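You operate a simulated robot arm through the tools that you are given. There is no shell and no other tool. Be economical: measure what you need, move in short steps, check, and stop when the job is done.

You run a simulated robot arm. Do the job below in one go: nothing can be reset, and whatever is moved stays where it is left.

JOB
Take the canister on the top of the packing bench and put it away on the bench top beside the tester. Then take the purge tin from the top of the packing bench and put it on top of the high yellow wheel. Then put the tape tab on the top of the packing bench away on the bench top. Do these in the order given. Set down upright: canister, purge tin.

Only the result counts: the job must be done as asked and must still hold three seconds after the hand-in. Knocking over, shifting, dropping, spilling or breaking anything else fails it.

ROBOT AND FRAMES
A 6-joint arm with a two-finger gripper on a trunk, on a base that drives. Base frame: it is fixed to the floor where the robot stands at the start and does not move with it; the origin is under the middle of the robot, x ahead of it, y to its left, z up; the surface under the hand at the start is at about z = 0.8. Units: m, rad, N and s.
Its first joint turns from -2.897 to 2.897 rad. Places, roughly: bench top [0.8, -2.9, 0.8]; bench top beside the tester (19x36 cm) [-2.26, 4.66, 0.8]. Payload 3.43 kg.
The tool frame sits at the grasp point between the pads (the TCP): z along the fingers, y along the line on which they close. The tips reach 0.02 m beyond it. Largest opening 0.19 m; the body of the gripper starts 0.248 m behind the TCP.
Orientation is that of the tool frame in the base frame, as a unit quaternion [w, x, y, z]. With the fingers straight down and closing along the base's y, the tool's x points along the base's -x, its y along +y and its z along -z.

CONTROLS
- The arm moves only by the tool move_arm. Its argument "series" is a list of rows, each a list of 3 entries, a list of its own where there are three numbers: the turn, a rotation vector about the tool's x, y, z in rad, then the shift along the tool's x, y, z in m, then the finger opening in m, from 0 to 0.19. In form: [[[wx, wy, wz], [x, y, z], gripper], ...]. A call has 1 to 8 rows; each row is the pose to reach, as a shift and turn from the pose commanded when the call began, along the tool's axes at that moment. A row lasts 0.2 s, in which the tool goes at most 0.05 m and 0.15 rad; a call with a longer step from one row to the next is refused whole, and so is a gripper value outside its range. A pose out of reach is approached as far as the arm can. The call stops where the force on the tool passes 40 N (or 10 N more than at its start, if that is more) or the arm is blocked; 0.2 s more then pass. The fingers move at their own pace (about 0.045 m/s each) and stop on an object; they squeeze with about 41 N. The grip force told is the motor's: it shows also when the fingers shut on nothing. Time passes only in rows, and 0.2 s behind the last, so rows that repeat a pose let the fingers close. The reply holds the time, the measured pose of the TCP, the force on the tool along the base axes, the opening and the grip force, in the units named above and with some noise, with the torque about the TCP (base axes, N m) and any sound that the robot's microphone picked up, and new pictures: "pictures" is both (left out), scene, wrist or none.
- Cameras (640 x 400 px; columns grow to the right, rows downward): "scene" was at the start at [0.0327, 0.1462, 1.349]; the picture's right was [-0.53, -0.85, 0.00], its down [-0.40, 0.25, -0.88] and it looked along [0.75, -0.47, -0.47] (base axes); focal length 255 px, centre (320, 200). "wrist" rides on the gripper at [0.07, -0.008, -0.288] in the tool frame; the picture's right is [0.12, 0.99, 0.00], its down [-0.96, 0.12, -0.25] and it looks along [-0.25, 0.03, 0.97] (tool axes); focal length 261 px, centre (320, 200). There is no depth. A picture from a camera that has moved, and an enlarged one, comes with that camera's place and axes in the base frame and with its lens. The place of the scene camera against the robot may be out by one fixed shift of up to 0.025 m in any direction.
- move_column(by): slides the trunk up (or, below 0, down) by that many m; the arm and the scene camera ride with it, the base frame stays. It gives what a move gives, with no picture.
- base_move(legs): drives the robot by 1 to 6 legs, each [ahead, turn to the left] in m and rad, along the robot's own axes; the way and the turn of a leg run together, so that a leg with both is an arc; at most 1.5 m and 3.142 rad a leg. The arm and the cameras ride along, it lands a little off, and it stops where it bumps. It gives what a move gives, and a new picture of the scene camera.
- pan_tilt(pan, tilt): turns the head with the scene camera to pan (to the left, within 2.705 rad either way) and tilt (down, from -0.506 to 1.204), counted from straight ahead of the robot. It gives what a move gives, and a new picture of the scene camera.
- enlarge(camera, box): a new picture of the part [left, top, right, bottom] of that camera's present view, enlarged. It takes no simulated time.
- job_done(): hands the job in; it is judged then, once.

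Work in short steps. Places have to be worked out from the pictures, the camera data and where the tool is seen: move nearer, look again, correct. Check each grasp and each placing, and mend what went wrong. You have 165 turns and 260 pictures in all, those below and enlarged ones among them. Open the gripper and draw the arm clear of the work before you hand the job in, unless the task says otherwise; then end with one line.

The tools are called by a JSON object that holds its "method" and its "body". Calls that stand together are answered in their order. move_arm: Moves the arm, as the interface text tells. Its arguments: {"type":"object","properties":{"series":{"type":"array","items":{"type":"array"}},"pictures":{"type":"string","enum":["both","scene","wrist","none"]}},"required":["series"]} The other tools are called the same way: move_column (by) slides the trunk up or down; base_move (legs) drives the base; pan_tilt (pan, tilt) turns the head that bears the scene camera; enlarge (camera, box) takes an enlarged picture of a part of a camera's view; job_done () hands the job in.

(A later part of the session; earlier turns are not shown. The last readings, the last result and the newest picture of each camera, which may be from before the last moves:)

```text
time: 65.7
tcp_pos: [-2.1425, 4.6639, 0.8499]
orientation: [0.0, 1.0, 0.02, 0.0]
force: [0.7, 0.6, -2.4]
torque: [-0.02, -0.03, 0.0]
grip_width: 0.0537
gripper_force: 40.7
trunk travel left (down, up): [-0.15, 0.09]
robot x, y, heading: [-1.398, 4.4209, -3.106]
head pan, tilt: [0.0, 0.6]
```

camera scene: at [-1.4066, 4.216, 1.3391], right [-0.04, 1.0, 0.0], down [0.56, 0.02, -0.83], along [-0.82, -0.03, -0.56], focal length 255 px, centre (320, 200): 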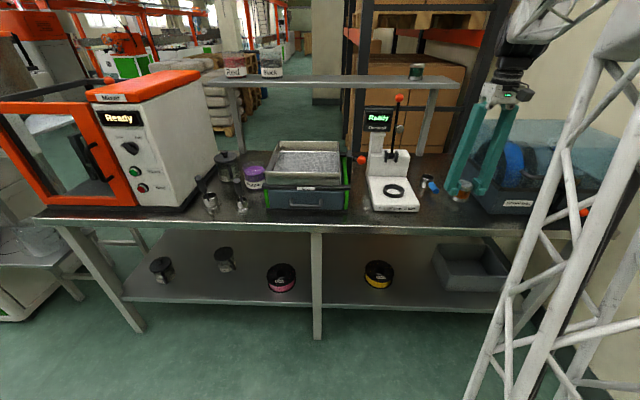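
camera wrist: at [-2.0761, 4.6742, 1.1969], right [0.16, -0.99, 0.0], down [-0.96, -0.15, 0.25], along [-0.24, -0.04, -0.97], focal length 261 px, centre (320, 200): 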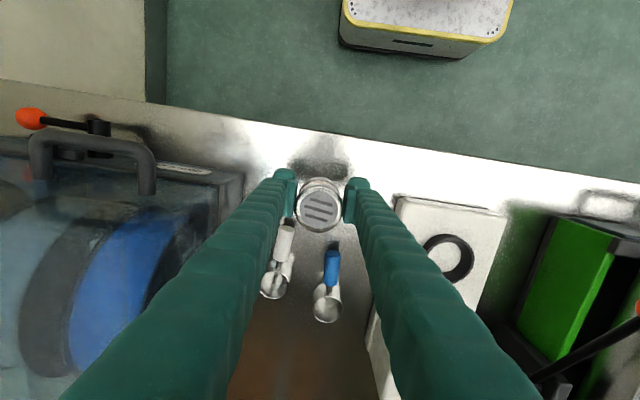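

The canister is still hanging free, so I'll lower it by a few millimetres and watch the force.

{"method": "move_arm", "body": {"series": [[[0, 0, 0], [0, 0, 0.002], 0.03], [[0, 0, 0], [0, 0, 0.004], 0.03], [[0, 0, 0], [0, 0, 0.004], 0.03]], "pictures": "scene"}}

{"method": "enlarge", "body": {"camera": "scene", "box": [400, 150, 520, 230]}}

```text
time: 66.5
tcp_pos: [-2.1426, 4.6632, 0.8472]
orientation: [0.0, 1.0, 0.02, 0.0]
force: [0.2, 4.6, 27.7]
torque: [0.07, 0.3, 0.03]
grip_width: 0.0537
gripper_force: 40.9
trunk travel left (down, up): [-0.15, 0.09]
robot x, y, heading: [-1.4017, 4.418, -3.098]
head pan, tilt: [0.0, 0.6]
camera scene: at [-1.4059, 4.2159, 1.3394], right [-0.04, 1.0, 0.0], down [0.56, 0.02, -0.83], along [-0.82, -0.03, -0.56], focal length 255 px, centre (320, 200)
```

scene: 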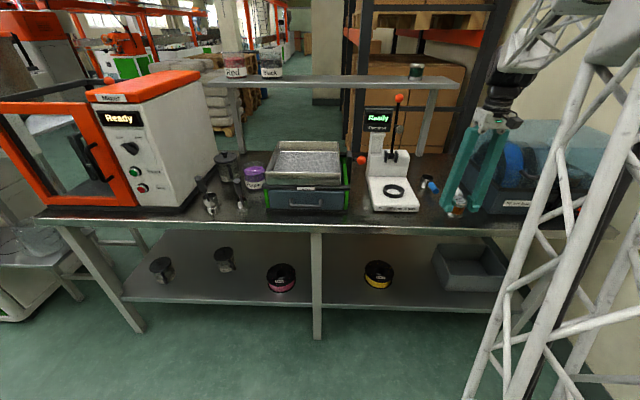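

```text
5.00 times, centred on (460, 190) of scene
camera zoom: at [-1.4059, 4.2159, 1.3394], right [-0.04, 1.0, 0.0], down [0.56, 0.02, -0.83], along [-0.82, -0.03, -0.56], focal length 1276 px, centre (-380, 250)
```

zoom: 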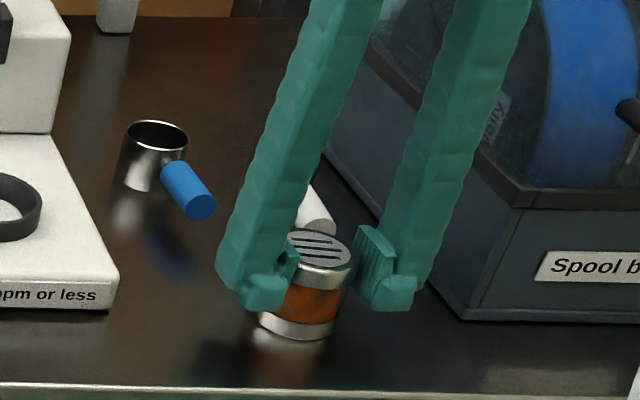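

It has made contact. I'll ease up 2 mm, release, and lift away.

{"method": "move_arm", "body": {"series": [[[0, 0, 0], [0, 0, -0.002], 0.053], [[0, 0, 0], [0, 0, -0.002], 0.07], [[0, 0, 0], [0, 0, -0.002], 0.085], [[0, 0, 0], [0, 0, -0.002], 0.085], [[0, 0, 0], [0, 0, -0.03], 0.085], [[0, 0, 0], [0, 0, -0.07], 0.085], [[0, 0, 0], [0, 0, -0.12], 0.085], [[0, 0, 0], [0, 0, -0.16], 0.085]], "pictures": "both"}}

{"method": "enlarge", "body": {"camera": "scene", "box": [400, 150, 520, 230]}}

```text
time: 68.3
tcp_pos: [-2.1433, 4.6663, 1.0025]
orientation: [0.0, 1.0, 0.02, 0.0]
force: [0.1, -0.3, -0.6]
torque: [-0.02, -0.06, 0.02]
grip_width: 0.0849
gripper_force: 0.1
trunk travel left (down, up): [-0.15, 0.09]
robot x, y, heading: [-1.3983, 4.421, -3.1]
head pan, tilt: [0.0, 0.6]
camera scene: at [-1.4068, 4.216, 1.3391], right [-0.04, 1.0, 0.0], down [0.56, 0.02, -0.82], along [-0.82, -0.03, -0.57], focal length 255 px, centre (320, 200)
camera wrist: at [-2.0743, 4.6765, 1.29], right [0.16, -0.99, 0.0], down [-0.96, -0.15, 0.25], along [-0.24, -0.04, -0.97], focal length 261 px, centre (320, 200)
```

scene: 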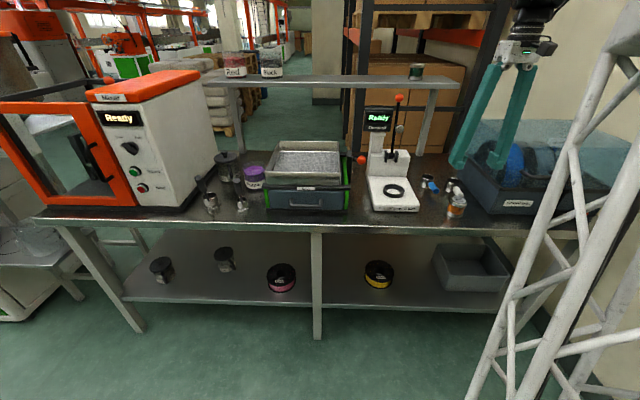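
wrist: 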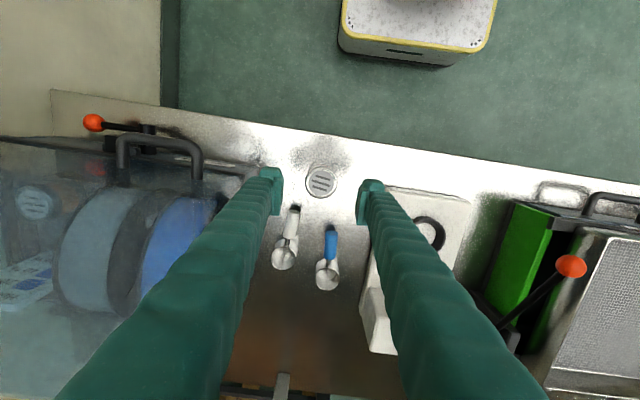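

```text
5.00 times, centred on (460, 190) of scene
camera zoom: at [-1.4068, 4.216, 1.3391], right [-0.04, 1.0, 0.0], down [0.56, 0.02, -0.82], along [-0.82, -0.03, -0.57], focal length 1276 px, centre (-380, 250)
```

zoom: 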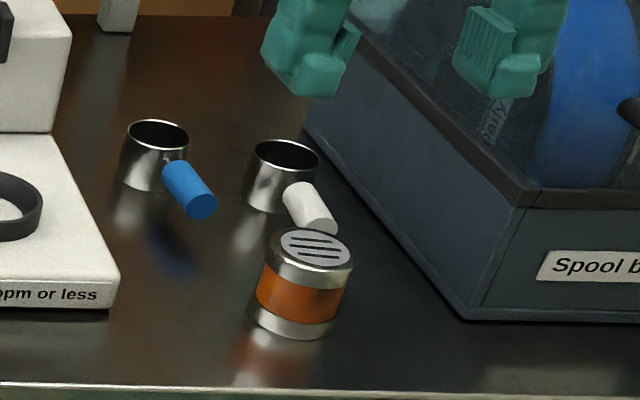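

The canister stands upright beside the tester. I'll raise and tuck the arm, then drive back towards the packing bench.

{"method": "move_arm", "body": {"series": [[[0, 0, 0], [0, 0, -0.05], 0.085], [[0, 0, 0], [0, 0, -0.1], 0.1], [[0, 0, 0], [0, 0, -0.15], 0.11], [[0, 0, 0], [0.045, 0, -0.17], 0.11], [[0, 0, 0], [0.08, 0.035, -0.17], 0.11], [[0, 0, 0], [0.11, 0.07, -0.17], 0.11], [[0, 0, 0], [0.14, 0.105, -0.17], 0.11], [[0, 0, 0], [0.17, 0.14, -0.17], 0.11]], "pictures": "none"}}

{"method": "move_arm", "body": {"series": [[[0, 0, 0], [0.03, 0.03, 0], 0.11], [[0, 0, 0], [0.05, 0.07, 0], 0.11], [[0, 0, 0], [0.07, 0.11, 0], 0.11]], "pictures": "none"}}

{"method": "base_move", "body": {"legs": [[0, 1.747], [1.475, 0], [1.475, 0], [1.475, 0]]}}

```text
time: 70.1
tcp_pos: [-1.9664, 4.5307, 1.1772]
orientation: [0.0, 1.0, 0.02, 0.001]
force: [-0.5, 0.7, -1.1]
torque: [-0.08, -0.19, -0.02]
grip_width: 0.1101
gripper_force: 0.1
trunk travel left (down, up): [-0.15, 0.09]
robot x, y, heading: [-1.4054, 4.4211, -3.1]
head pan, tilt: [0.0, 0.6]
```

```text
time: 70.9
tcp_pos: [-1.8921, 4.4238, 1.1756]
orientation: [0.0, 1.0, 0.02, 0.0]
force: [-0.8, -0.4, -1.4]
torque: [-0.1, -0.1, -0.03]
grip_width: 0.1102
gripper_force: 0.0
trunk travel left (down, up): [-0.15, 0.09]
robot x, y, heading: [-1.4013, 4.4192, -3.102]
head pan, tilt: [0.0, 0.6]
```

```text
time: 96.3
tcp_pos: [-0.0653, -0.2608, 1.1739]
orientation: [0.0, 0.577, 0.817, 0.0]
force: [-0.2, -0.4, 0.6]
torque: [-0.01, -0.03, -0.01]
grip_width: 0.1098
gripper_force: 0.1
trunk travel left (down, up): [-0.15, 0.09]
robot x, y, heading: [-0.2079, 0.2057, -1.226]
head pan, tilt: [0.0, 0.6]
camera scene: at [0.0065, 0.2433, 1.3391], right [-0.94, -0.33, 0.0], down [-0.19, 0.53, -0.83], along [0.28, -0.78, -0.56], focal length 255 px, centre (320, 200)
```

scene: 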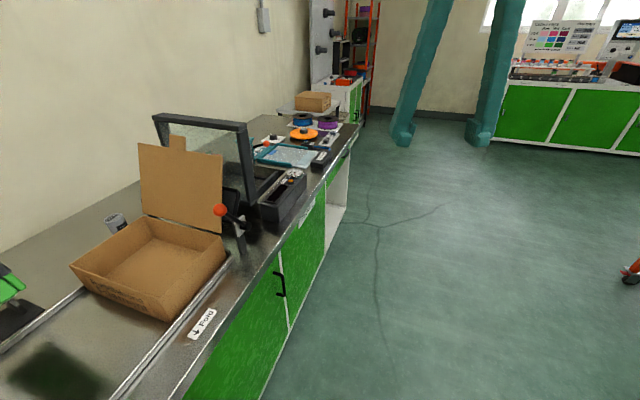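

It landed about 0.13 rad off but still well placed. I'll turn to face the bench and approach.

{"method": "base_move", "body": {"legs": [[0, 1.226], [0.2, 0]]}}

```text
time: 101.1
tcp_pos: [0.4852, 0.1717, 1.1738]
orientation: [0.0, 0.008, 1.0, 0.0]
force: [1.2, 0.2, 0.0]
torque: [0.01, 0.0, 0.01]
grip_width: 0.11
gripper_force: 0.0
trunk travel left (down, up): [-0.15, 0.09]
robot x, y, heading: [-0.0022, 0.2042, -0.016]
head pan, tilt: [0.0, 0.6]
camera scene: at [0.0438, 0.3988, 1.3391], right [-0.02, -1.0, 0.0], down [-0.56, 0.01, -0.83], along [0.82, -0.01, -0.56], focal length 255 px, centre (320, 200)
```

scene: 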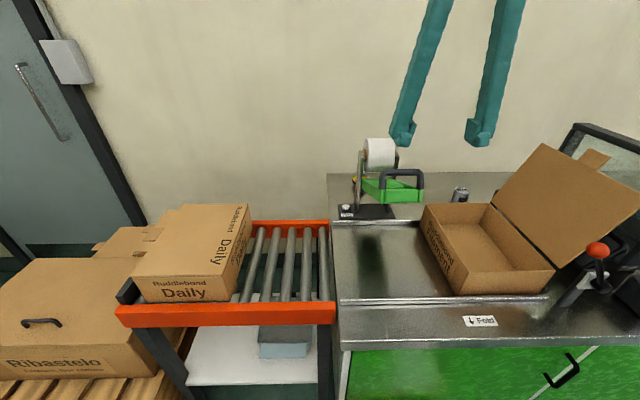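

I'll carry the open gripper over the purge tin at about (0.79, -0.11), staying high.

{"method": "move_arm", "body": {"series": [[[0, 0, 0], [-0.04, -0.02, 0], 0.11], [[0, 0, 0], [-0.08, -0.04, 0], 0.11], [[0, 0, 0], [-0.12, -0.06, 0], 0.11], [[0, 0, 0], [-0.16, -0.085, 0], 0.11], [[0, 0, 0], [-0.2, -0.11, 0], 0.11], [[0, 0, 0], [-0.24, -0.135, 0], 0.11], [[0, 0, 0], [-0.28, -0.16, 0], 0.11], [[0, 0, 0], [-0.31, -0.195, 0], 0.11]], "pictures": "wrist"}}

{"method": "enlarge", "body": {"camera": "wrist", "box": [200, 60, 520, 260]}}

```text
time: 102.9
tcp_pos: [0.7951, -0.0272, 1.1772]
orientation: [0.001, 0.008, 1.0, 0.0]
force: [-1.0, 1.1, 1.7]
torque: [-0.11, -0.2, -0.02]
grip_width: 0.1102
gripper_force: 0.0
trunk travel left (down, up): [-0.15, 0.09]
robot x, y, heading: [-0.0046, 0.2052, -0.018]
head pan, tilt: [0.0, 0.6]
camera wrist: at [0.7246, -0.0346, 1.4633], right [-0.1, 0.99, 0.0], down [0.96, 0.1, 0.25], along [0.25, 0.02, -0.97], focal length 261 px, centre (320, 200)
```

wrist: 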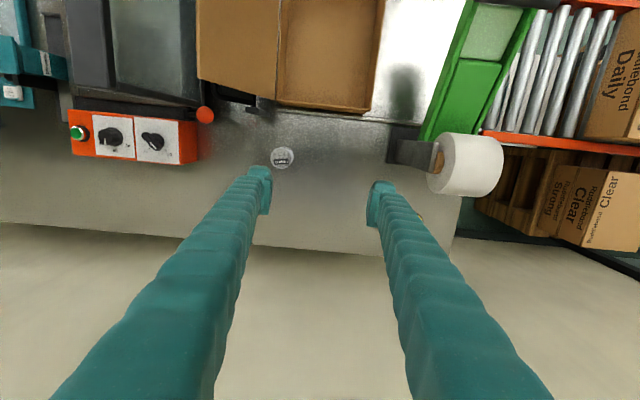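

```text
2.00 times, centred on (360, 160) of wrist
camera zoom: at [0.7246, -0.0346, 1.4633], right [-0.1, 0.99, 0.0], down [0.96, 0.1, 0.25], along [0.25, 0.02, -0.97], focal length 521 px, centre (240, 280)
```

zoom: 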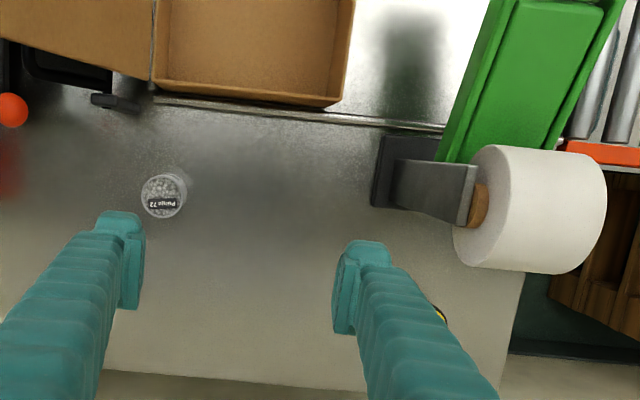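

The tin is at about (0.787, -0.117), with its top at about 0.873. I'll line up over it and descend partway.

{"method": "move_arm", "body": {"series": [[[0, 0, 0], [0.004, -0.045, 0], 0.11], [[0, 0, 0], [0.007, -0.09, 0], 0.11], [[0, 0, 0], [0.007, -0.09, 0.05], 0.11], [[0, 0, 0], [0.007, -0.09, 0.1], 0.11], [[0, 0, 0], [0.007, -0.09, 0.15], 0.11], [[0, 0, 0], [0.007, -0.09, 0.2], 0.11], [[0, 0, 0], [0.007, -0.09, 0.25], 0.11], [[0, 0, 0], [0.007, -0.09, 0.265], 0.11]], "pictures": "both"}}

```text
time: 104.7
tcp_pos: [0.7847, -0.1151, 0.9071]
orientation: [0.0, 0.008, 1.0, -0.001]
force: [-0.9, -0.2, 0.1]
torque: [-0.01, -0.03, 0.0]
grip_width: 0.1101
gripper_force: 0.0
trunk travel left (down, up): [-0.15, 0.09]
robot x, y, heading: [-0.0058, 0.2057, -0.02]
head pan, tilt: [0.0, 0.6]
camera scene: at [0.0439, 0.3986, 1.3391], right [-0.02, -1.0, 0.0], down [-0.56, 0.01, -0.83], along [0.82, -0.01, -0.56], focal length 255 px, centre (320, 200)
camera wrist: at [0.7149, -0.1228, 1.194], right [-0.1, 0.99, 0.0], down [0.96, 0.1, 0.25], along [0.25, 0.03, -0.97], focal length 261 px, centre (320, 200)
```

scene: 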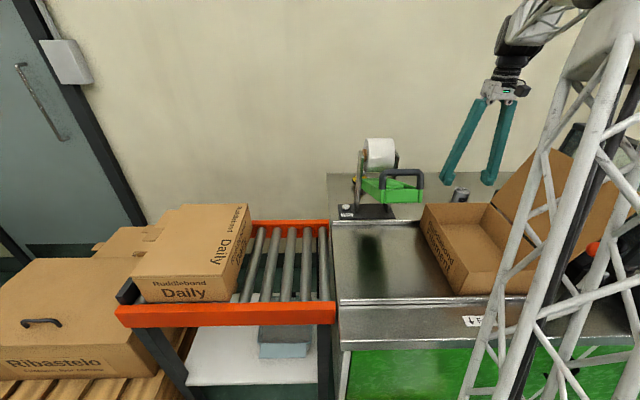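
wrist: 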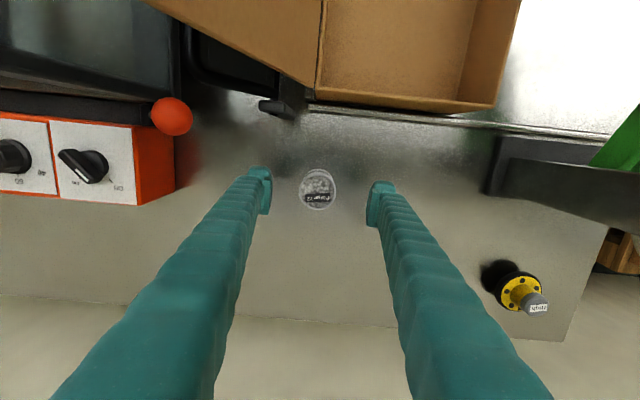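

The tin is centred between the fingers. I'll lower and grip it.

{"method": "move_arm", "body": {"series": [[[0, 0, 0], [0.002, -0.001, 0.03], 0.11], [[0, 0, 0], [0.003, -0.001, 0.06], 0.11], [[0, 0, 0], [0.003, -0.001, 0.06], 0.03], [[0, 0, 0], [0.003, -0.001, 0.06], 0.03], [[0, 0, 0], [0.003, -0.001, 0.06], 0.03], [[0, 0, 0], [0.003, -0.001, 0.06], 0.03]], "pictures": "wrist"}}

```text
time: 106.1
tcp_pos: [0.7804, -0.1182, 0.8492]
orientation: [0.0, 0.009, 1.0, 0.0]
force: [-0.1, 0.0, 0.4]
torque: [0.02, 0.02, 0.01]
grip_width: 0.0461
gripper_force: 23.0
trunk travel left (down, up): [-0.15, 0.09]
robot x, y, heading: [0.0005, 0.2071, -0.015]
head pan, tilt: [0.0, 0.6]
camera wrist: at [0.7101, -0.1251, 1.135], right [-0.1, 0.99, 0.0], down [0.96, 0.1, 0.25], along [0.25, 0.03, -0.97], focal length 261 px, centre (320, 200)
```

wrist: 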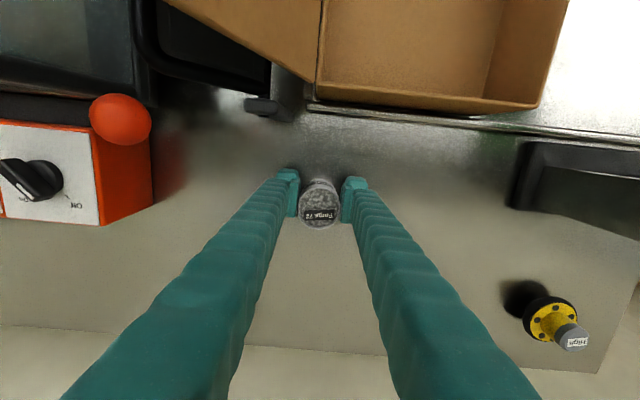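

The tin is gripped at 0.046 m. I'll lift it, then move outward and partway towards the wheel.

{"method": "move_arm", "body": {"series": [[[0, 0, 0], [0, 0, -0.05], 0.03], [[0, 0, 0], [0, 0, -0.1], 0.03], [[0, 0, 0], [0, 0, -0.15], 0.03], [[0, 0, 0], [0, 0, -0.2], 0.03], [[0, 0, 0], [-0.05, 0, -0.2], 0.03], [[0, 0, 0], [-0.095, 0.02, -0.2], 0.03], [[0, 0, 0], [-0.135, 0.05, -0.2], 0.03], [[0, 0, 0], [-0.147, 0.095, -0.2], 0.03]], "pictures": "none"}}

{"method": "move_arm", "body": {"series": [[[0, 0, 0], [0, 0.05, 0], 0.03], [[0, 0, 0], [0, 0.1, 0], 0.03], [[0, 0, 0], [0, 0.15, 0], 0.03], [[0, 0, 0], [0, 0.15, 0], 0.03]], "pictures": "both"}}

{"method": "enlarge", "body": {"camera": "wrist", "box": [280, 140, 520, 290]}}

```text
time: 107.9
tcp_pos: [0.9275, -0.0253, 1.0489]
orientation: [0.001, 0.008, 1.0, 0.0]
force: [-0.6, -0.4, -1.0]
torque: [0.14, 0.03, 0.02]
grip_width: 0.0463
gripper_force: 41.4
trunk travel left (down, up): [-0.15, 0.09]
robot x, y, heading: [-0.0032, 0.2034, -0.017]
head pan, tilt: [0.0, 0.6]
```

```text
time: 108.9
tcp_pos: [0.9308, 0.1224, 1.0491]
orientation: [0.0, 0.008, 1.0, -0.001]
force: [0.3, 0.0, -1.7]
torque: [-0.03, 0.01, -0.02]
grip_width: 0.0463
gripper_force: 41.3
trunk travel left (down, up): [-0.15, 0.09]
robot x, y, heading: [-0.001, 0.2048, -0.016]
head pan, tilt: [0.0, 0.6]
camera scene: at [0.0441, 0.3987, 1.3391], right [-0.02, -1.0, 0.0], down [-0.56, 0.01, -0.82], along [0.82, -0.01, -0.57], focal length 255 px, centre (320, 200)
camera wrist: at [0.8599, 0.1157, 1.3352], right [-0.1, 0.99, 0.0], down [0.96, 0.1, 0.25], along [0.25, 0.03, -0.97], focal length 261 px, centre (320, 200)
```

scene: 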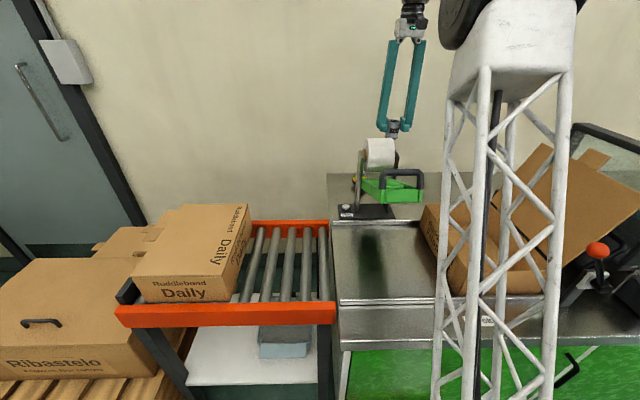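
wrist: 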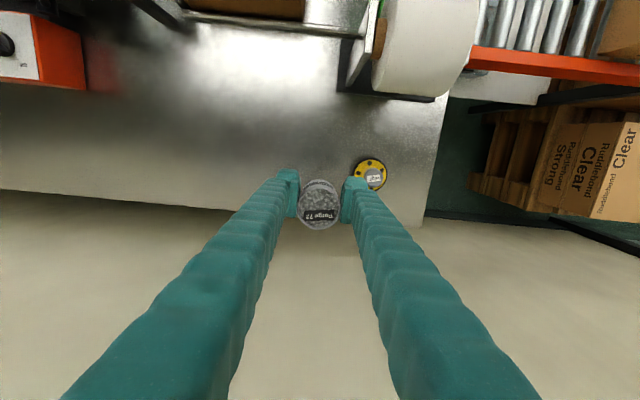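

```text
2.67 times, centred on (400, 215) of wrist
camera zoom: at [0.8599, 0.1157, 1.3352], right [-0.1, 0.99, 0.0], down [0.96, 0.1, 0.25], along [0.25, 0.03, -0.97], focal length 695 px, centre (107, 160)
```

zoom: 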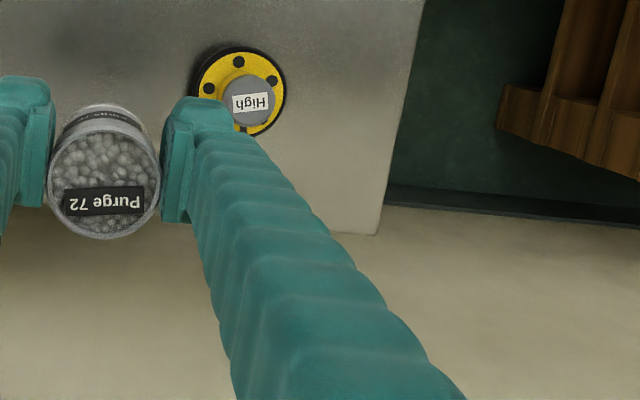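

The hub top works out at about (0.931, 0.225, 0.855), and the hub is about 3.5 cm across. I'll move above it and partway down, then check the centring in the wrist view.

{"method": "move_arm", "body": {"series": [[[0, 0, 0], [0.002, 0.035, 0], 0.03], [[0, 0, 0], [0.003, 0.07, 0], 0.03], [[0, 0, 0], [0.0046, 0.1016, 0], 0.03], [[0, 0, 0], [0.0046, 0.1016, 0.04], 0.03], [[0, 0, 0], [0.0046, 0.1016, 0.08], 0.03], [[0, 0, 0], [0.0046, 0.1016, 0.105], 0.03], [[0, 0, 0], [0.0046, 0.1016, 0.105], 0.03]], "pictures": "wrist"}}

{"method": "enlarge", "body": {"camera": "wrist", "box": [240, 150, 400, 250]}}

```text
time: 110.5
tcp_pos: [0.9278, 0.2255, 0.9414]
orientation: [0.001, 0.007, 1.0, 0.0]
force: [-0.3, 0.0, -0.4]
torque: [0.01, 0.02, -0.01]
grip_width: 0.0461
gripper_force: 40.4
trunk travel left (down, up): [-0.15, 0.09]
robot x, y, heading: [-0.0006, 0.2041, -0.014]
head pan, tilt: [0.0, 0.6]
camera wrist: at [0.8574, 0.2175, 1.2287], right [-0.1, 0.99, 0.0], down [0.96, 0.1, 0.25], along [0.25, 0.03, -0.97], focal length 261 px, centre (320, 200)
```

wrist: 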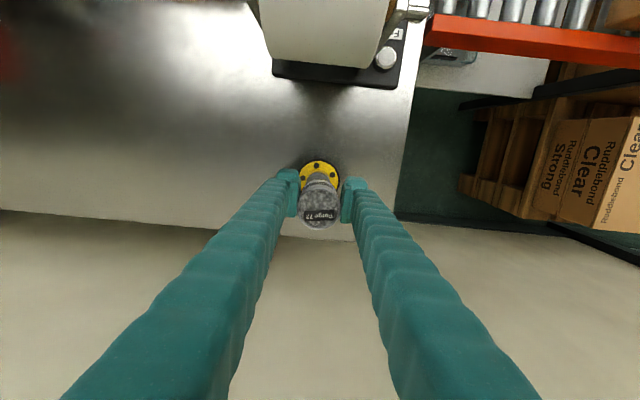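

```text
4.00 times, centred on (320, 200) of wrist
camera zoom: at [0.8574, 0.2175, 1.2287], right [-0.1, 0.99, 0.0], down [0.96, 0.1, 0.25], along [0.25, 0.03, -0.97], focal length 1043 px, centre (320, 200)
```

zoom: 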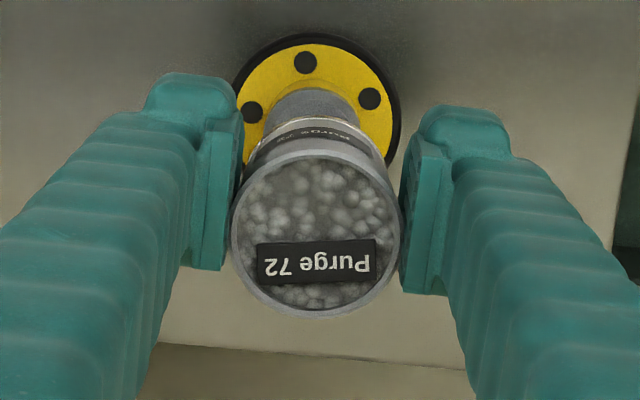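

The tin sits about 5 mm too far out from the hub. I'll correct that and lower to just above contact.

{"method": "move_arm", "body": {"series": [[[0, 0, 0], [0.005, 0, 0.01], 0.03], [[0, 0, 0], [0.005, 0, 0.02], 0.03], [[0, 0, 0], [0.005, 0, 0.028], 0.03], [[0, 0, 0], [0.005, 0, 0.03], 0.03]], "pictures": "wrist"}}

{"method": "enlarge", "body": {"camera": "wrist", "box": [240, 150, 400, 250]}}

```text
time: 111.5
tcp_pos: [0.9244, 0.2267, 0.9158]
orientation: [0.0, 0.008, 1.0, 0.0]
force: [0.7, 0.2, -2.0]
torque: [0.0, 0.0, 0.0]
grip_width: 0.0462
gripper_force: 41.0
trunk travel left (down, up): [-0.15, 0.09]
robot x, y, heading: [-0.0032, 0.2027, -0.019]
head pan, tilt: [0.0, 0.6]
camera wrist: at [0.8529, 0.219, 1.201], right [-0.1, 0.99, 0.0], down [0.96, 0.1, 0.25], along [0.25, 0.03, -0.97], focal length 261 px, centre (320, 200)
```

wrist: 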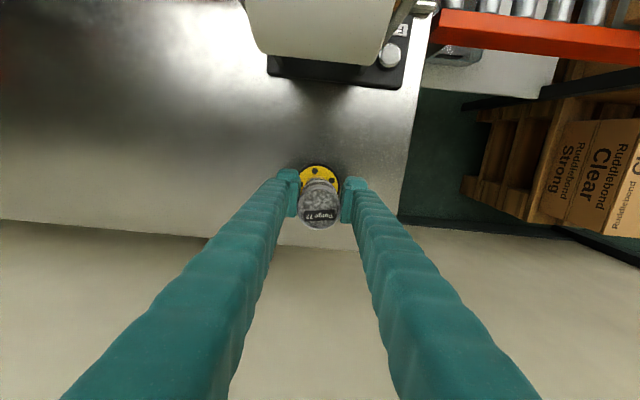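

```text
4.00 times, centred on (320, 200) of wrist
camera zoom: at [0.8529, 0.219, 1.201], right [-0.1, 0.99, 0.0], down [0.96, 0.1, 0.25], along [0.25, 0.03, -0.97], focal length 1043 px, centre (320, 200)
```

zoom: 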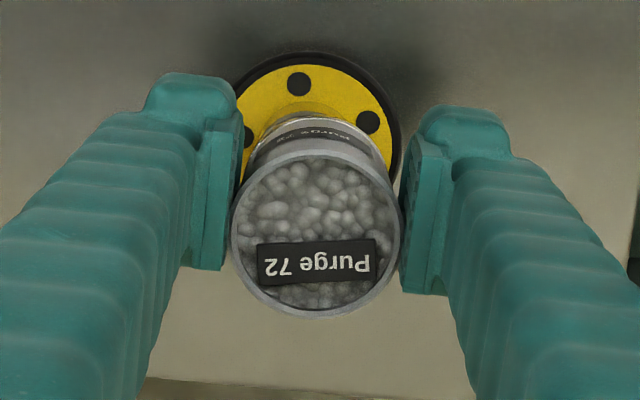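

The tin is now within 4 mm of the wheel centre and not touching yet. I'll lower in small steps.

{"method": "move_arm", "body": {"series": [[[0, 0, 0], [0.001, 0, 0.003], 0.03], [[0, 0, 0], [0.002, 0, 0.006], 0.03], [[0, 0, 0], [0.002, 0, 0.009], 0.03]], "pictures": "none"}}

```text
time: 112.3
tcp_pos: [0.9215, 0.2258, 0.9078]
orientation: [0.001, 0.009, 1.0, 0.0]
force: [3.0, -2.1, 29.6]
torque: [-0.15, -0.36, -0.07]
grip_width: 0.0464
gripper_force: 40.9
trunk travel left (down, up): [-0.15, 0.09]
robot x, y, heading: [-0.0011, 0.2066, -0.017]
head pan, tilt: [0.0, 0.6]
```

It made contact at z≈0.908, and the torque puts the contact centred under the tin. I'll ease off and release gently.

{"method": "move_arm", "body": {"series": [[[0, 0, 0], [0, 0, -0.0025], 0.045], [[0, 0, 0], [0, 0, -0.0025], 0.055], [[0, 0, 0], [0, 0, -0.0025], 0.07], [[0, 0, 0], [0, 0, -0.0025], 0.08], [[0, 0, 0], [0, 0, -0.0025], 0.08]], "pictures": "wrist"}}

{"method": "enlarge", "body": {"camera": "wrist", "box": [240, 150, 400, 250]}}

```text
time: 113.5
tcp_pos: [0.9203, 0.2267, 0.9078]
orientation: [0.0, 0.007, 1.0, 0.0]
force: [1.1, -0.9, -0.1]
torque: [-0.01, 0.01, 0.01]
grip_width: 0.0801
gripper_force: 0.0
trunk travel left (down, up): [-0.15, 0.09]
robot x, y, heading: [-0.0074, 0.2083, -0.018]
head pan, tilt: [0.0, 0.6]
camera wrist: at [0.8512, 0.2188, 1.1947], right [-0.1, 0.99, 0.0], down [0.96, 0.1, 0.25], along [0.25, 0.03, -0.97], focal length 261 px, centre (320, 200)
```

wrist: 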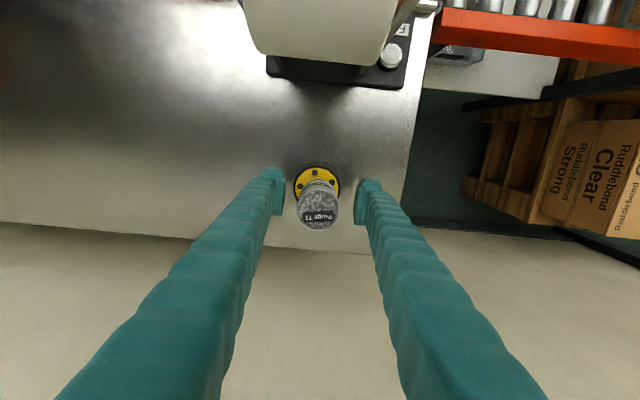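

```text
4.00 times, centred on (320, 200) of wrist
camera zoom: at [0.8512, 0.2188, 1.1947], right [-0.1, 0.99, 0.0], down [0.96, 0.1, 0.25], along [0.25, 0.03, -0.97], focal length 1043 px, centre (320, 200)
```

zoom: 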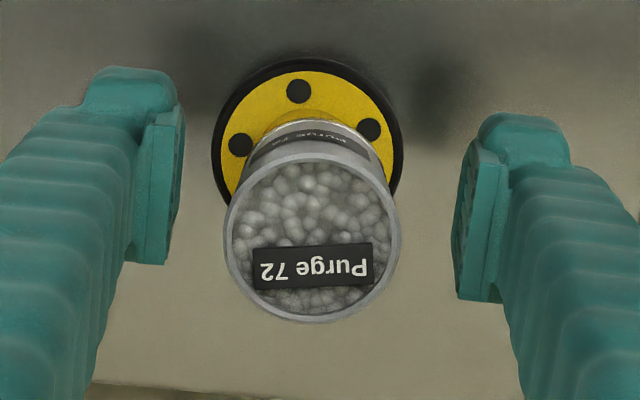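

The tin stands on the wheel. I'll rise straight up and look again.

{"method": "move_arm", "body": {"series": [[[0, 0, 0], [0, 0, -0.03], 0.08], [[0, 0, 0], [0, 0, -0.07], 0.08], [[0, 0, 0], [0, 0, -0.12], 0.08], [[0, 0, 0], [0, 0, -0.17], 0.08], [[0, 0, 0], [0, 0, -0.22], 0.08], [[0, 0, 0], [0, 0, -0.27], 0.08]], "pictures": "wrist"}}

{"method": "enlarge", "body": {"camera": "wrist", "box": [240, 120, 400, 220]}}

```text
time: 114.9
tcp_pos: [0.9225, 0.2275, 1.1735]
orientation: [0.0, 0.007, 1.0, 0.0]
force: [-1.2, -0.1, -0.2]
torque: [-0.02, -0.07, 0.0]
grip_width: 0.0799
gripper_force: 0.0
trunk travel left (down, up): [-0.15, 0.09]
robot x, y, heading: [-0.0045, 0.2041, -0.018]
head pan, tilt: [0.0, 0.6]
camera wrist: at [0.8511, 0.2197, 1.4608], right [-0.1, 0.99, 0.0], down [0.96, 0.1, 0.25], along [0.25, 0.03, -0.97], focal length 261 px, centre (320, 200)
```

wrist: 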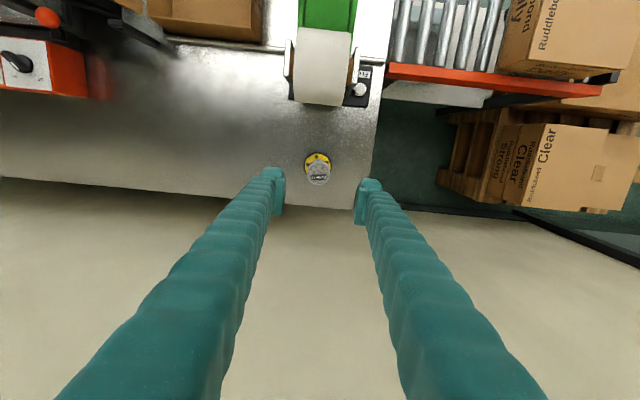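

```text
4.00 times, centred on (320, 170) of wrist
camera zoom: at [0.8511, 0.2197, 1.4608], right [-0.1, 0.99, 0.0], down [0.96, 0.1, 0.25], along [0.25, 0.03, -0.97], focal length 1043 px, centre (320, 320)
```

zoom: 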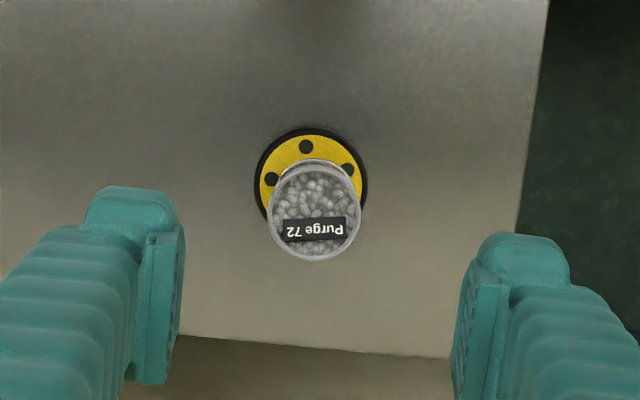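

The tin is seated on the wheel. I'll retract the arm and move along the bench to look for the tape tab.

{"method": "move_arm", "body": {"series": [[[0, 0, 0], [0.05, 0, -0.01], 0.08], [[0, 0, 0], [0.1, 0, -0.02], 0.08], [[0, 0, 0], [0.15, 0, -0.03], 0.08], [[0, 0, 0], [0.2, 0, -0.03], 0.08], [[0, 0, 0], [0.25, 0, -0.03], 0.08], [[0, 0, 0], [0.3, 0, -0.03], 0.08], [[0, 0, 0], [0.35, 0, -0.03], 0.08], [[0, 0, 0], [0.4, 0, -0.03], 0.08]], "pictures": "none"}}

{"method": "base_move", "body": {"legs": [[-0.45, 0], [0, -1.553], [1.25, 0], [0, 1.571]]}}

{"method": "pan_tilt", "body": {"pan": -0.1, "tilt": 0.55}}

```text
refused: row 1 steps farther than a row can; nothing moved
```

```text
time: 131.7
tcp_pos: [0.3699, -1.0141, 1.1744]
orientation: [0.001, 0.027, 1.0, 0.0]
force: [-0.3, -0.2, 0.0]
torque: [0.03, -0.01, -0.02]
grip_width: 0.0799
gripper_force: 0.0
trunk travel left (down, up): [-0.15, 0.09]
robot x, y, heading: [-0.5567, -0.9991, -0.052]
head pan, tilt: [0.0, 0.6]
camera scene: at [-0.5006, -0.8084, 1.3391], right [-0.05, -1.0, 0.0], down [-0.56, 0.03, -0.83], along [0.82, -0.04, -0.57], focal length 255 px, centre (320, 200)
```

scene: 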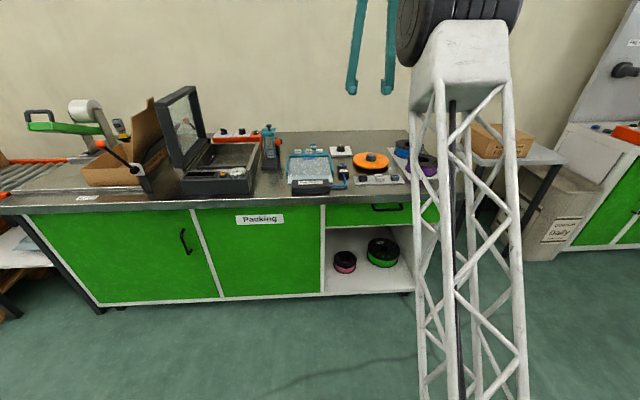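

```text
time: 132.3
tcp_pos: [0.3692, -1.014, 1.173]
orientation: [0.001, 0.027, 1.0, -0.001]
force: [-0.2, -0.3, -0.5]
torque: [-0.01, -0.05, -0.01]
grip_width: 0.08
gripper_force: 0.1
trunk travel left (down, up): [-0.15, 0.09]
robot x, y, heading: [-0.5562, -1.002, -0.051]
head pan, tilt: [-0.099, 0.55]
camera scene: at [-0.5002, -0.8172, 1.3436], right [-0.15, -0.99, 0.0], down [-0.52, 0.08, -0.85], along [0.84, -0.13, -0.52], focal length 255 px, centre (320, 200)
```

scene: 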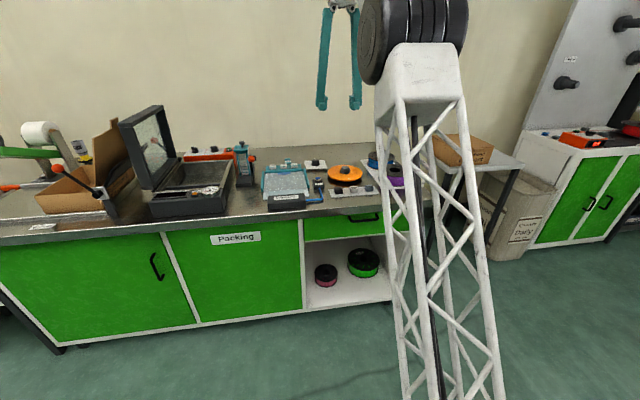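

The retract was refused, so the arm travelled while extended, but nothing was bumped. I'll check that the tin still stands and look at the items on this part of the bench.

{"method": "enlarge", "body": {"camera": "scene", "box": [20, 100, 180, 200]}}

{"method": "enlarge", "body": {"camera": "scene", "box": [220, 135, 400, 215]}}

{"method": "enlarge", "body": {"camera": "wrist", "box": [0, 0, 640, 400]}}

```text
4.00 times, centred on (100, 150) of scene
camera zoom: at [-0.5002, -0.8172, 1.3436], right [-0.15, -0.99, 0.0], down [-0.52, 0.08, -0.85], along [0.84, -0.13, -0.52], focal length 1020 px, centre (1200, 400)
```

zoom: 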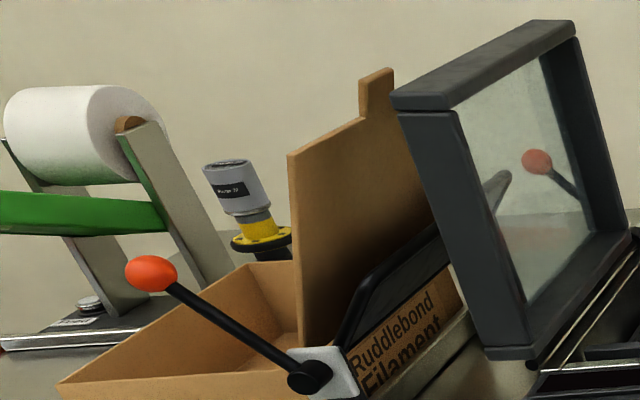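

```text
3.56 times, centred on (310, 175) of scene
camera zoom: at [-0.5002, -0.8172, 1.3436], right [-0.15, -0.99, 0.0], down [-0.52, 0.08, -0.85], along [0.84, -0.13, -0.52], focal length 907 px, centre (356, 289)
```

zoom: 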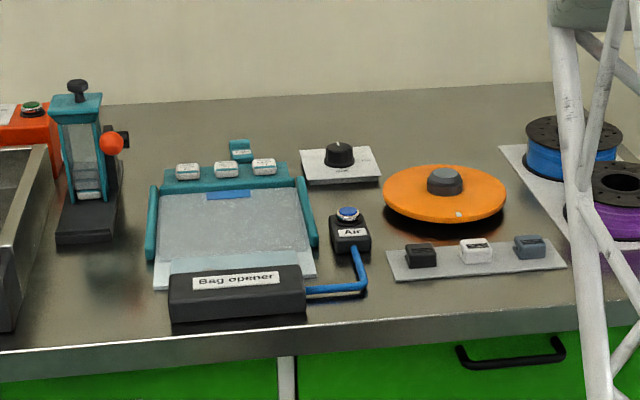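

```text
1.00 times, centred on (320, 200) of wrist (not enlarged: the box is as wide or as high as the picture)
camera zoom: at [0.2991, -1.0183, 1.4605], right [-0.06, 1.0, 0.0], down [0.97, 0.06, 0.25], along [0.25, 0.02, -0.97], focal length 261 px, centre (320, 200)
```

zoom: 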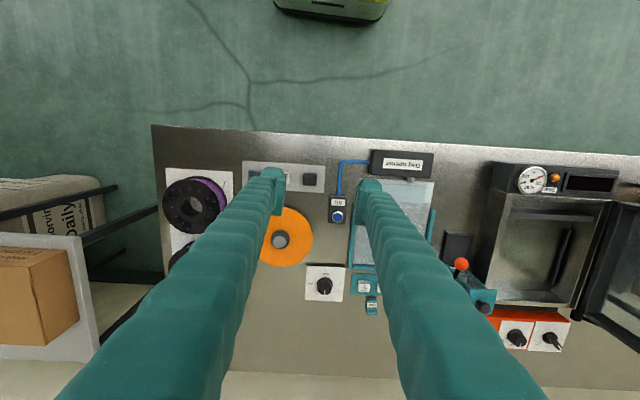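

The tin still stands. I'll read the labels on the small teal piece behind the tray and on the small blocks.

{"method": "enlarge", "body": {"camera": "scene", "box": [262, 150, 322, 190]}}

{"method": "enlarge", "body": {"camera": "wrist", "box": [240, 150, 400, 330]}}

{"method": "enlarge", "body": {"camera": "scene", "box": [325, 190, 385, 220]}}

```text
10.00 times, centred on (292, 170) of scene
camera zoom: at [-0.5002, -0.8172, 1.3436], right [-0.15, -0.99, 0.0], down [-0.52, 0.08, -0.85], along [0.84, -0.13, -0.52], focal length 2551 px, centre (600, 500)
```

zoom: 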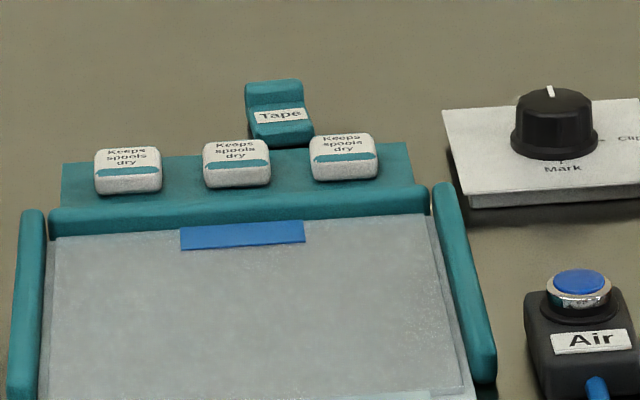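

```text
2.22 times, centred on (320, 240) of wrist
camera zoom: at [0.2991, -1.0183, 1.4605], right [-0.06, 1.0, 0.0], down [0.97, 0.06, 0.25], along [0.25, 0.02, -0.97], focal length 579 px, centre (320, 111)
```

zoom: 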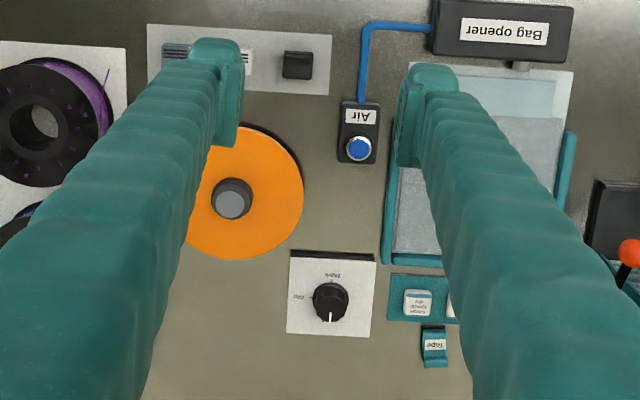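

```text
10.67 times, centred on (355, 205) of scene
camera zoom: at [-0.5002, -0.8172, 1.3436], right [-0.15, -0.99, 0.0], down [-0.52, 0.08, -0.85], along [0.84, -0.13, -0.52], focal length 2721 px, centre (-53, 147)
```

zoom: 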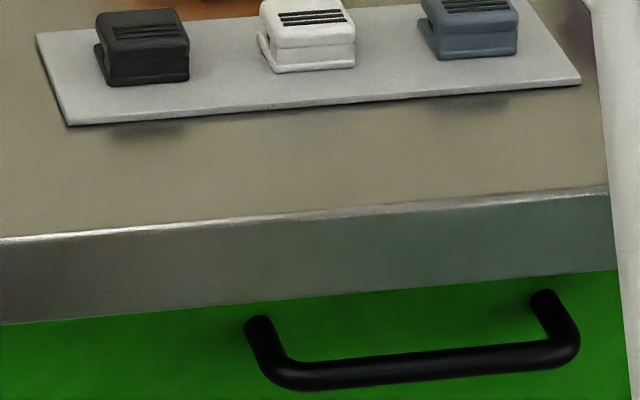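

The teal piece behind the tray is labelled "Tape", so it is the tape tab, at about (0.757, -0.841). I'll draw the arm in and approach the bench.

{"method": "move_arm", "body": {"series": [[[0, 0, 0], [0.04, 0, 0], 0.08], [[0, 0, 0], [0.08, 0, 0], 0.08], [[0, 0, 0], [0.12, 0, 0], 0.08], [[0, 0, 0], [0.16, 0, 0], 0.08], [[0, 0, 0], [0.2, 0, 0], 0.08]], "pictures": "none"}}

{"method": "base_move", "body": {"legs": [[0, 0.1], [0.53, 0], [0, -0.05]]}}

```text
time: 133.5
tcp_pos: [0.1733, -1.0039, 1.1748]
orientation: [0.0, 0.027, 1.0, 0.0]
force: [0.1, 0.0, -0.1]
torque: [0.03, 0.25, 0.05]
grip_width: 0.0802
gripper_force: 0.0
trunk travel left (down, up): [-0.15, 0.09]
robot x, y, heading: [-0.556, -1.0025, -0.054]
head pan, tilt: [-0.099, 0.55]
```

```text
time: 137.6
tcp_pos: [0.7064, -0.9475, 1.1749]
orientation: [0.0, 0.005, 1.0, 0.001]
force: [0.7, -0.5, -0.2]
torque: [-0.03, 0.02, 0.01]
grip_width: 0.08
gripper_force: 0.1
trunk travel left (down, up): [-0.15, 0.09]
robot x, y, heading: [-0.017, -0.9789, -0.009]
head pan, tilt: [-0.099, 0.55]
camera scene: at [0.0272, -0.7926, 1.3436], right [-0.11, -0.99, 0.0], down [-0.52, 0.06, -0.85], along [0.85, -0.09, -0.52], focal length 255 px, centre (320, 200)
```

scene: 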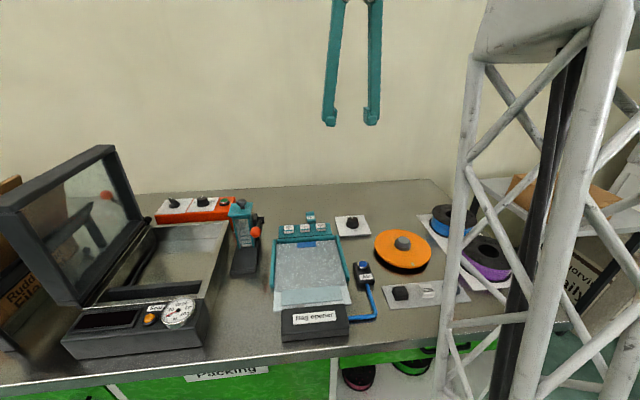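

The robot is in place. I'll move above the tab and lower to about z=1.03 for a close look.

{"method": "move_arm", "body": {"series": [[[0, 0, 0], [-0.02, 0.035, 0.02], 0.07], [[0, 0, 0], [-0.04, 0.07, 0.04], 0.07], [[0, 0, 0], [-0.055, 0.106, 0.06], 0.07], [[0, 0, 0], [-0.057, 0.106, 0.105], 0.07], [[0, 0, 0], [-0.057, 0.106, 0.145], 0.07], [[0, 0, 0], [-0.057, 0.106, 0.145], 0.07]], "pictures": "wrist"}}

{"method": "enlarge", "body": {"camera": "wrist", "box": [240, 130, 400, 230]}}

{"method": "enlarge", "body": {"camera": "scene", "box": [280, 200, 350, 245]}}

```text
time: 139.0
tcp_pos: [0.7645, -0.8449, 1.0306]
orientation: [0.0, 0.005, 1.0, 0.0]
force: [0.2, -0.4, 0.2]
torque: [-0.04, -0.03, -0.01]
grip_width: 0.0699
gripper_force: 0.1
trunk travel left (down, up): [-0.15, 0.09]
robot x, y, heading: [-0.0205, -0.9806, -0.011]
head pan, tilt: [-0.099, 0.55]
camera wrist: at [0.6938, -0.8523, 1.3184], right [-0.11, 0.99, 0.0], down [0.96, 0.11, 0.25], along [0.25, 0.03, -0.97], focal length 261 px, centre (320, 200)
```

wrist: 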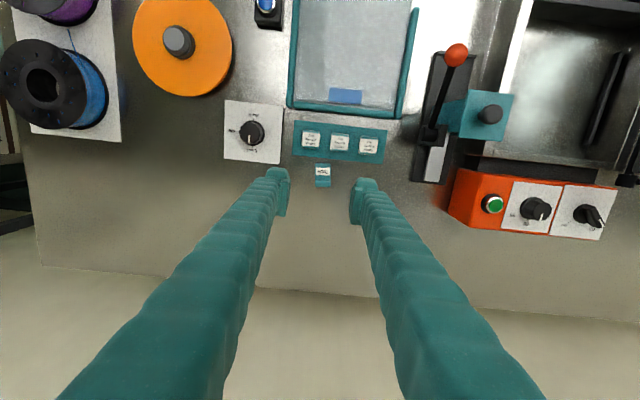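

```text
4.00 times, centred on (320, 180) of wrist
camera zoom: at [0.6938, -0.8523, 1.3184], right [-0.11, 0.99, 0.0], down [0.96, 0.11, 0.25], along [0.25, 0.03, -0.97], focal length 1043 px, centre (320, 280)
```

zoom: 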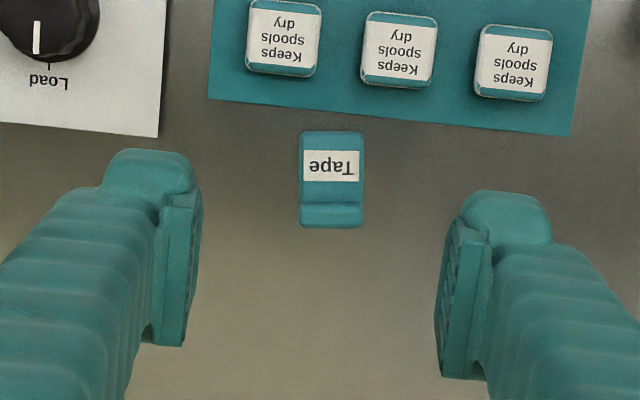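

```text
8.89 times, centred on (315, 222) of scene
camera zoom: at [0.0272, -0.7926, 1.3436], right [-0.11, -0.99, 0.0], down [-0.52, 0.06, -0.85], along [0.85, -0.09, -0.52], focal length 2268 px, centre (364, 0)
```

zoom: 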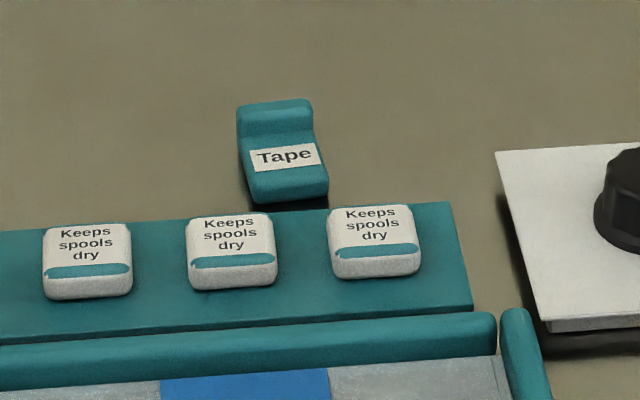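

The tab is centred at about (0.774, -0.837), about 3 cm wide and 5 cm long, with free space on both sides. I'll descend.

{"method": "move_arm", "body": {"series": [[[0, 0, 0], [-0.01, 0.008, 0.03], 0.07], [[0, 0, 0], [-0.01, 0.008, 0.07], 0.07], [[0, 0, 0], [-0.01, 0.008, 0.11], 0.07], [[0, 0, 0], [-0.01, 0.008, 0.15], 0.07], [[0, 0, 0], [-0.01, 0.008, 0.175], 0.07], [[0, 0, 0], [-0.01, 0.008, 0.175], 0.07]], "pictures": "wrist"}}

{"method": "enlarge", "body": {"camera": "wrist", "box": [240, 150, 400, 250]}}

```text
time: 140.4
tcp_pos: [0.7772, -0.8335, 0.8552]
orientation: [0.0, 0.005, 1.0, 0.0]
force: [-0.5, 0.0, 0.5]
torque: [0.0, 0.01, 0.0]
grip_width: 0.0699
gripper_force: 0.1
trunk travel left (down, up): [-0.15, 0.09]
robot x, y, heading: [-0.0207, -0.9776, -0.009]
head pan, tilt: [-0.099, 0.55]
camera wrist: at [0.7074, -0.8412, 1.1409], right [-0.11, 0.99, 0.0], down [0.96, 0.11, 0.25], along [0.25, 0.03, -0.97], focal length 261 px, centre (320, 200)
```

wrist: 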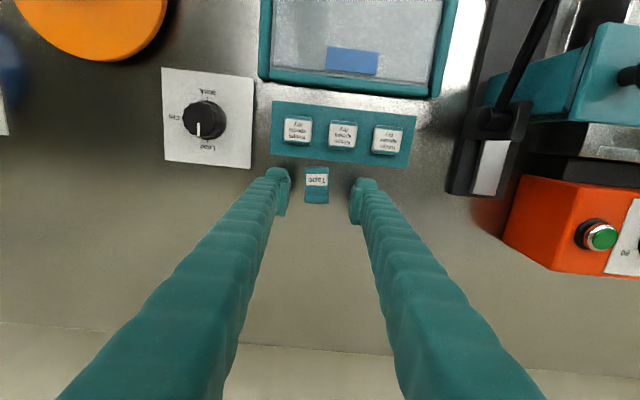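

```text
4.00 times, centred on (320, 200) of wrist
camera zoom: at [0.7074, -0.8412, 1.1409], right [-0.11, 0.99, 0.0], down [0.96, 0.11, 0.25], along [0.25, 0.03, -0.97], focal length 1043 px, centre (320, 200)
```

zoom: 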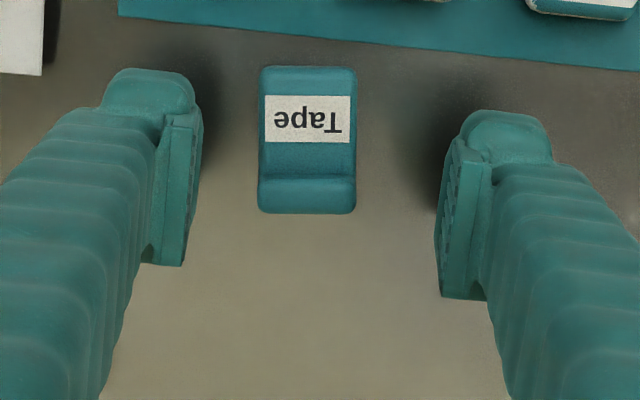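

The tab centre is confirmed at (0.772, -0.837). I'll make a slight correction, go down, and close.

{"method": "move_arm", "body": {"series": [[[0, 0, 0], [0.002, -0.003, 0.018], 0.07], [[0, 0, 0], [0.002, -0.003, 0.03], 0.07], [[0, 0, 0], [0.002, -0.003, 0.03], 0.02], [[0, 0, 0], [0.002, -0.003, 0.03], 0.015], [[0, 0, 0], [0.002, -0.003, 0.03], 0.015], [[0, 0, 0], [0.002, -0.003, 0.03], 0.015]], "pictures": "wrist"}}

```text
time: 141.8
tcp_pos: [0.7729, -0.8377, 0.8266]
orientation: [0.0, 0.005, 1.0, 0.0]
force: [0.4, -0.6, 2.1]
torque: [-0.01, 0.01, -0.01]
grip_width: 0.0275
gripper_force: 40.1
trunk travel left (down, up): [-0.15, 0.09]
robot x, y, heading: [-0.0184, -0.9784, -0.008]
head pan, tilt: [-0.099, 0.55]
camera wrist: at [0.7038, -0.8455, 1.1129], right [-0.11, 0.99, 0.0], down [0.96, 0.11, 0.25], along [0.25, 0.03, -0.97], focal length 261 px, centre (320, 200)
```

wrist: 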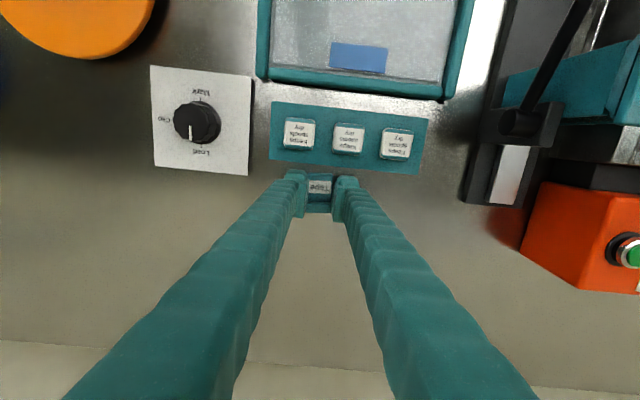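

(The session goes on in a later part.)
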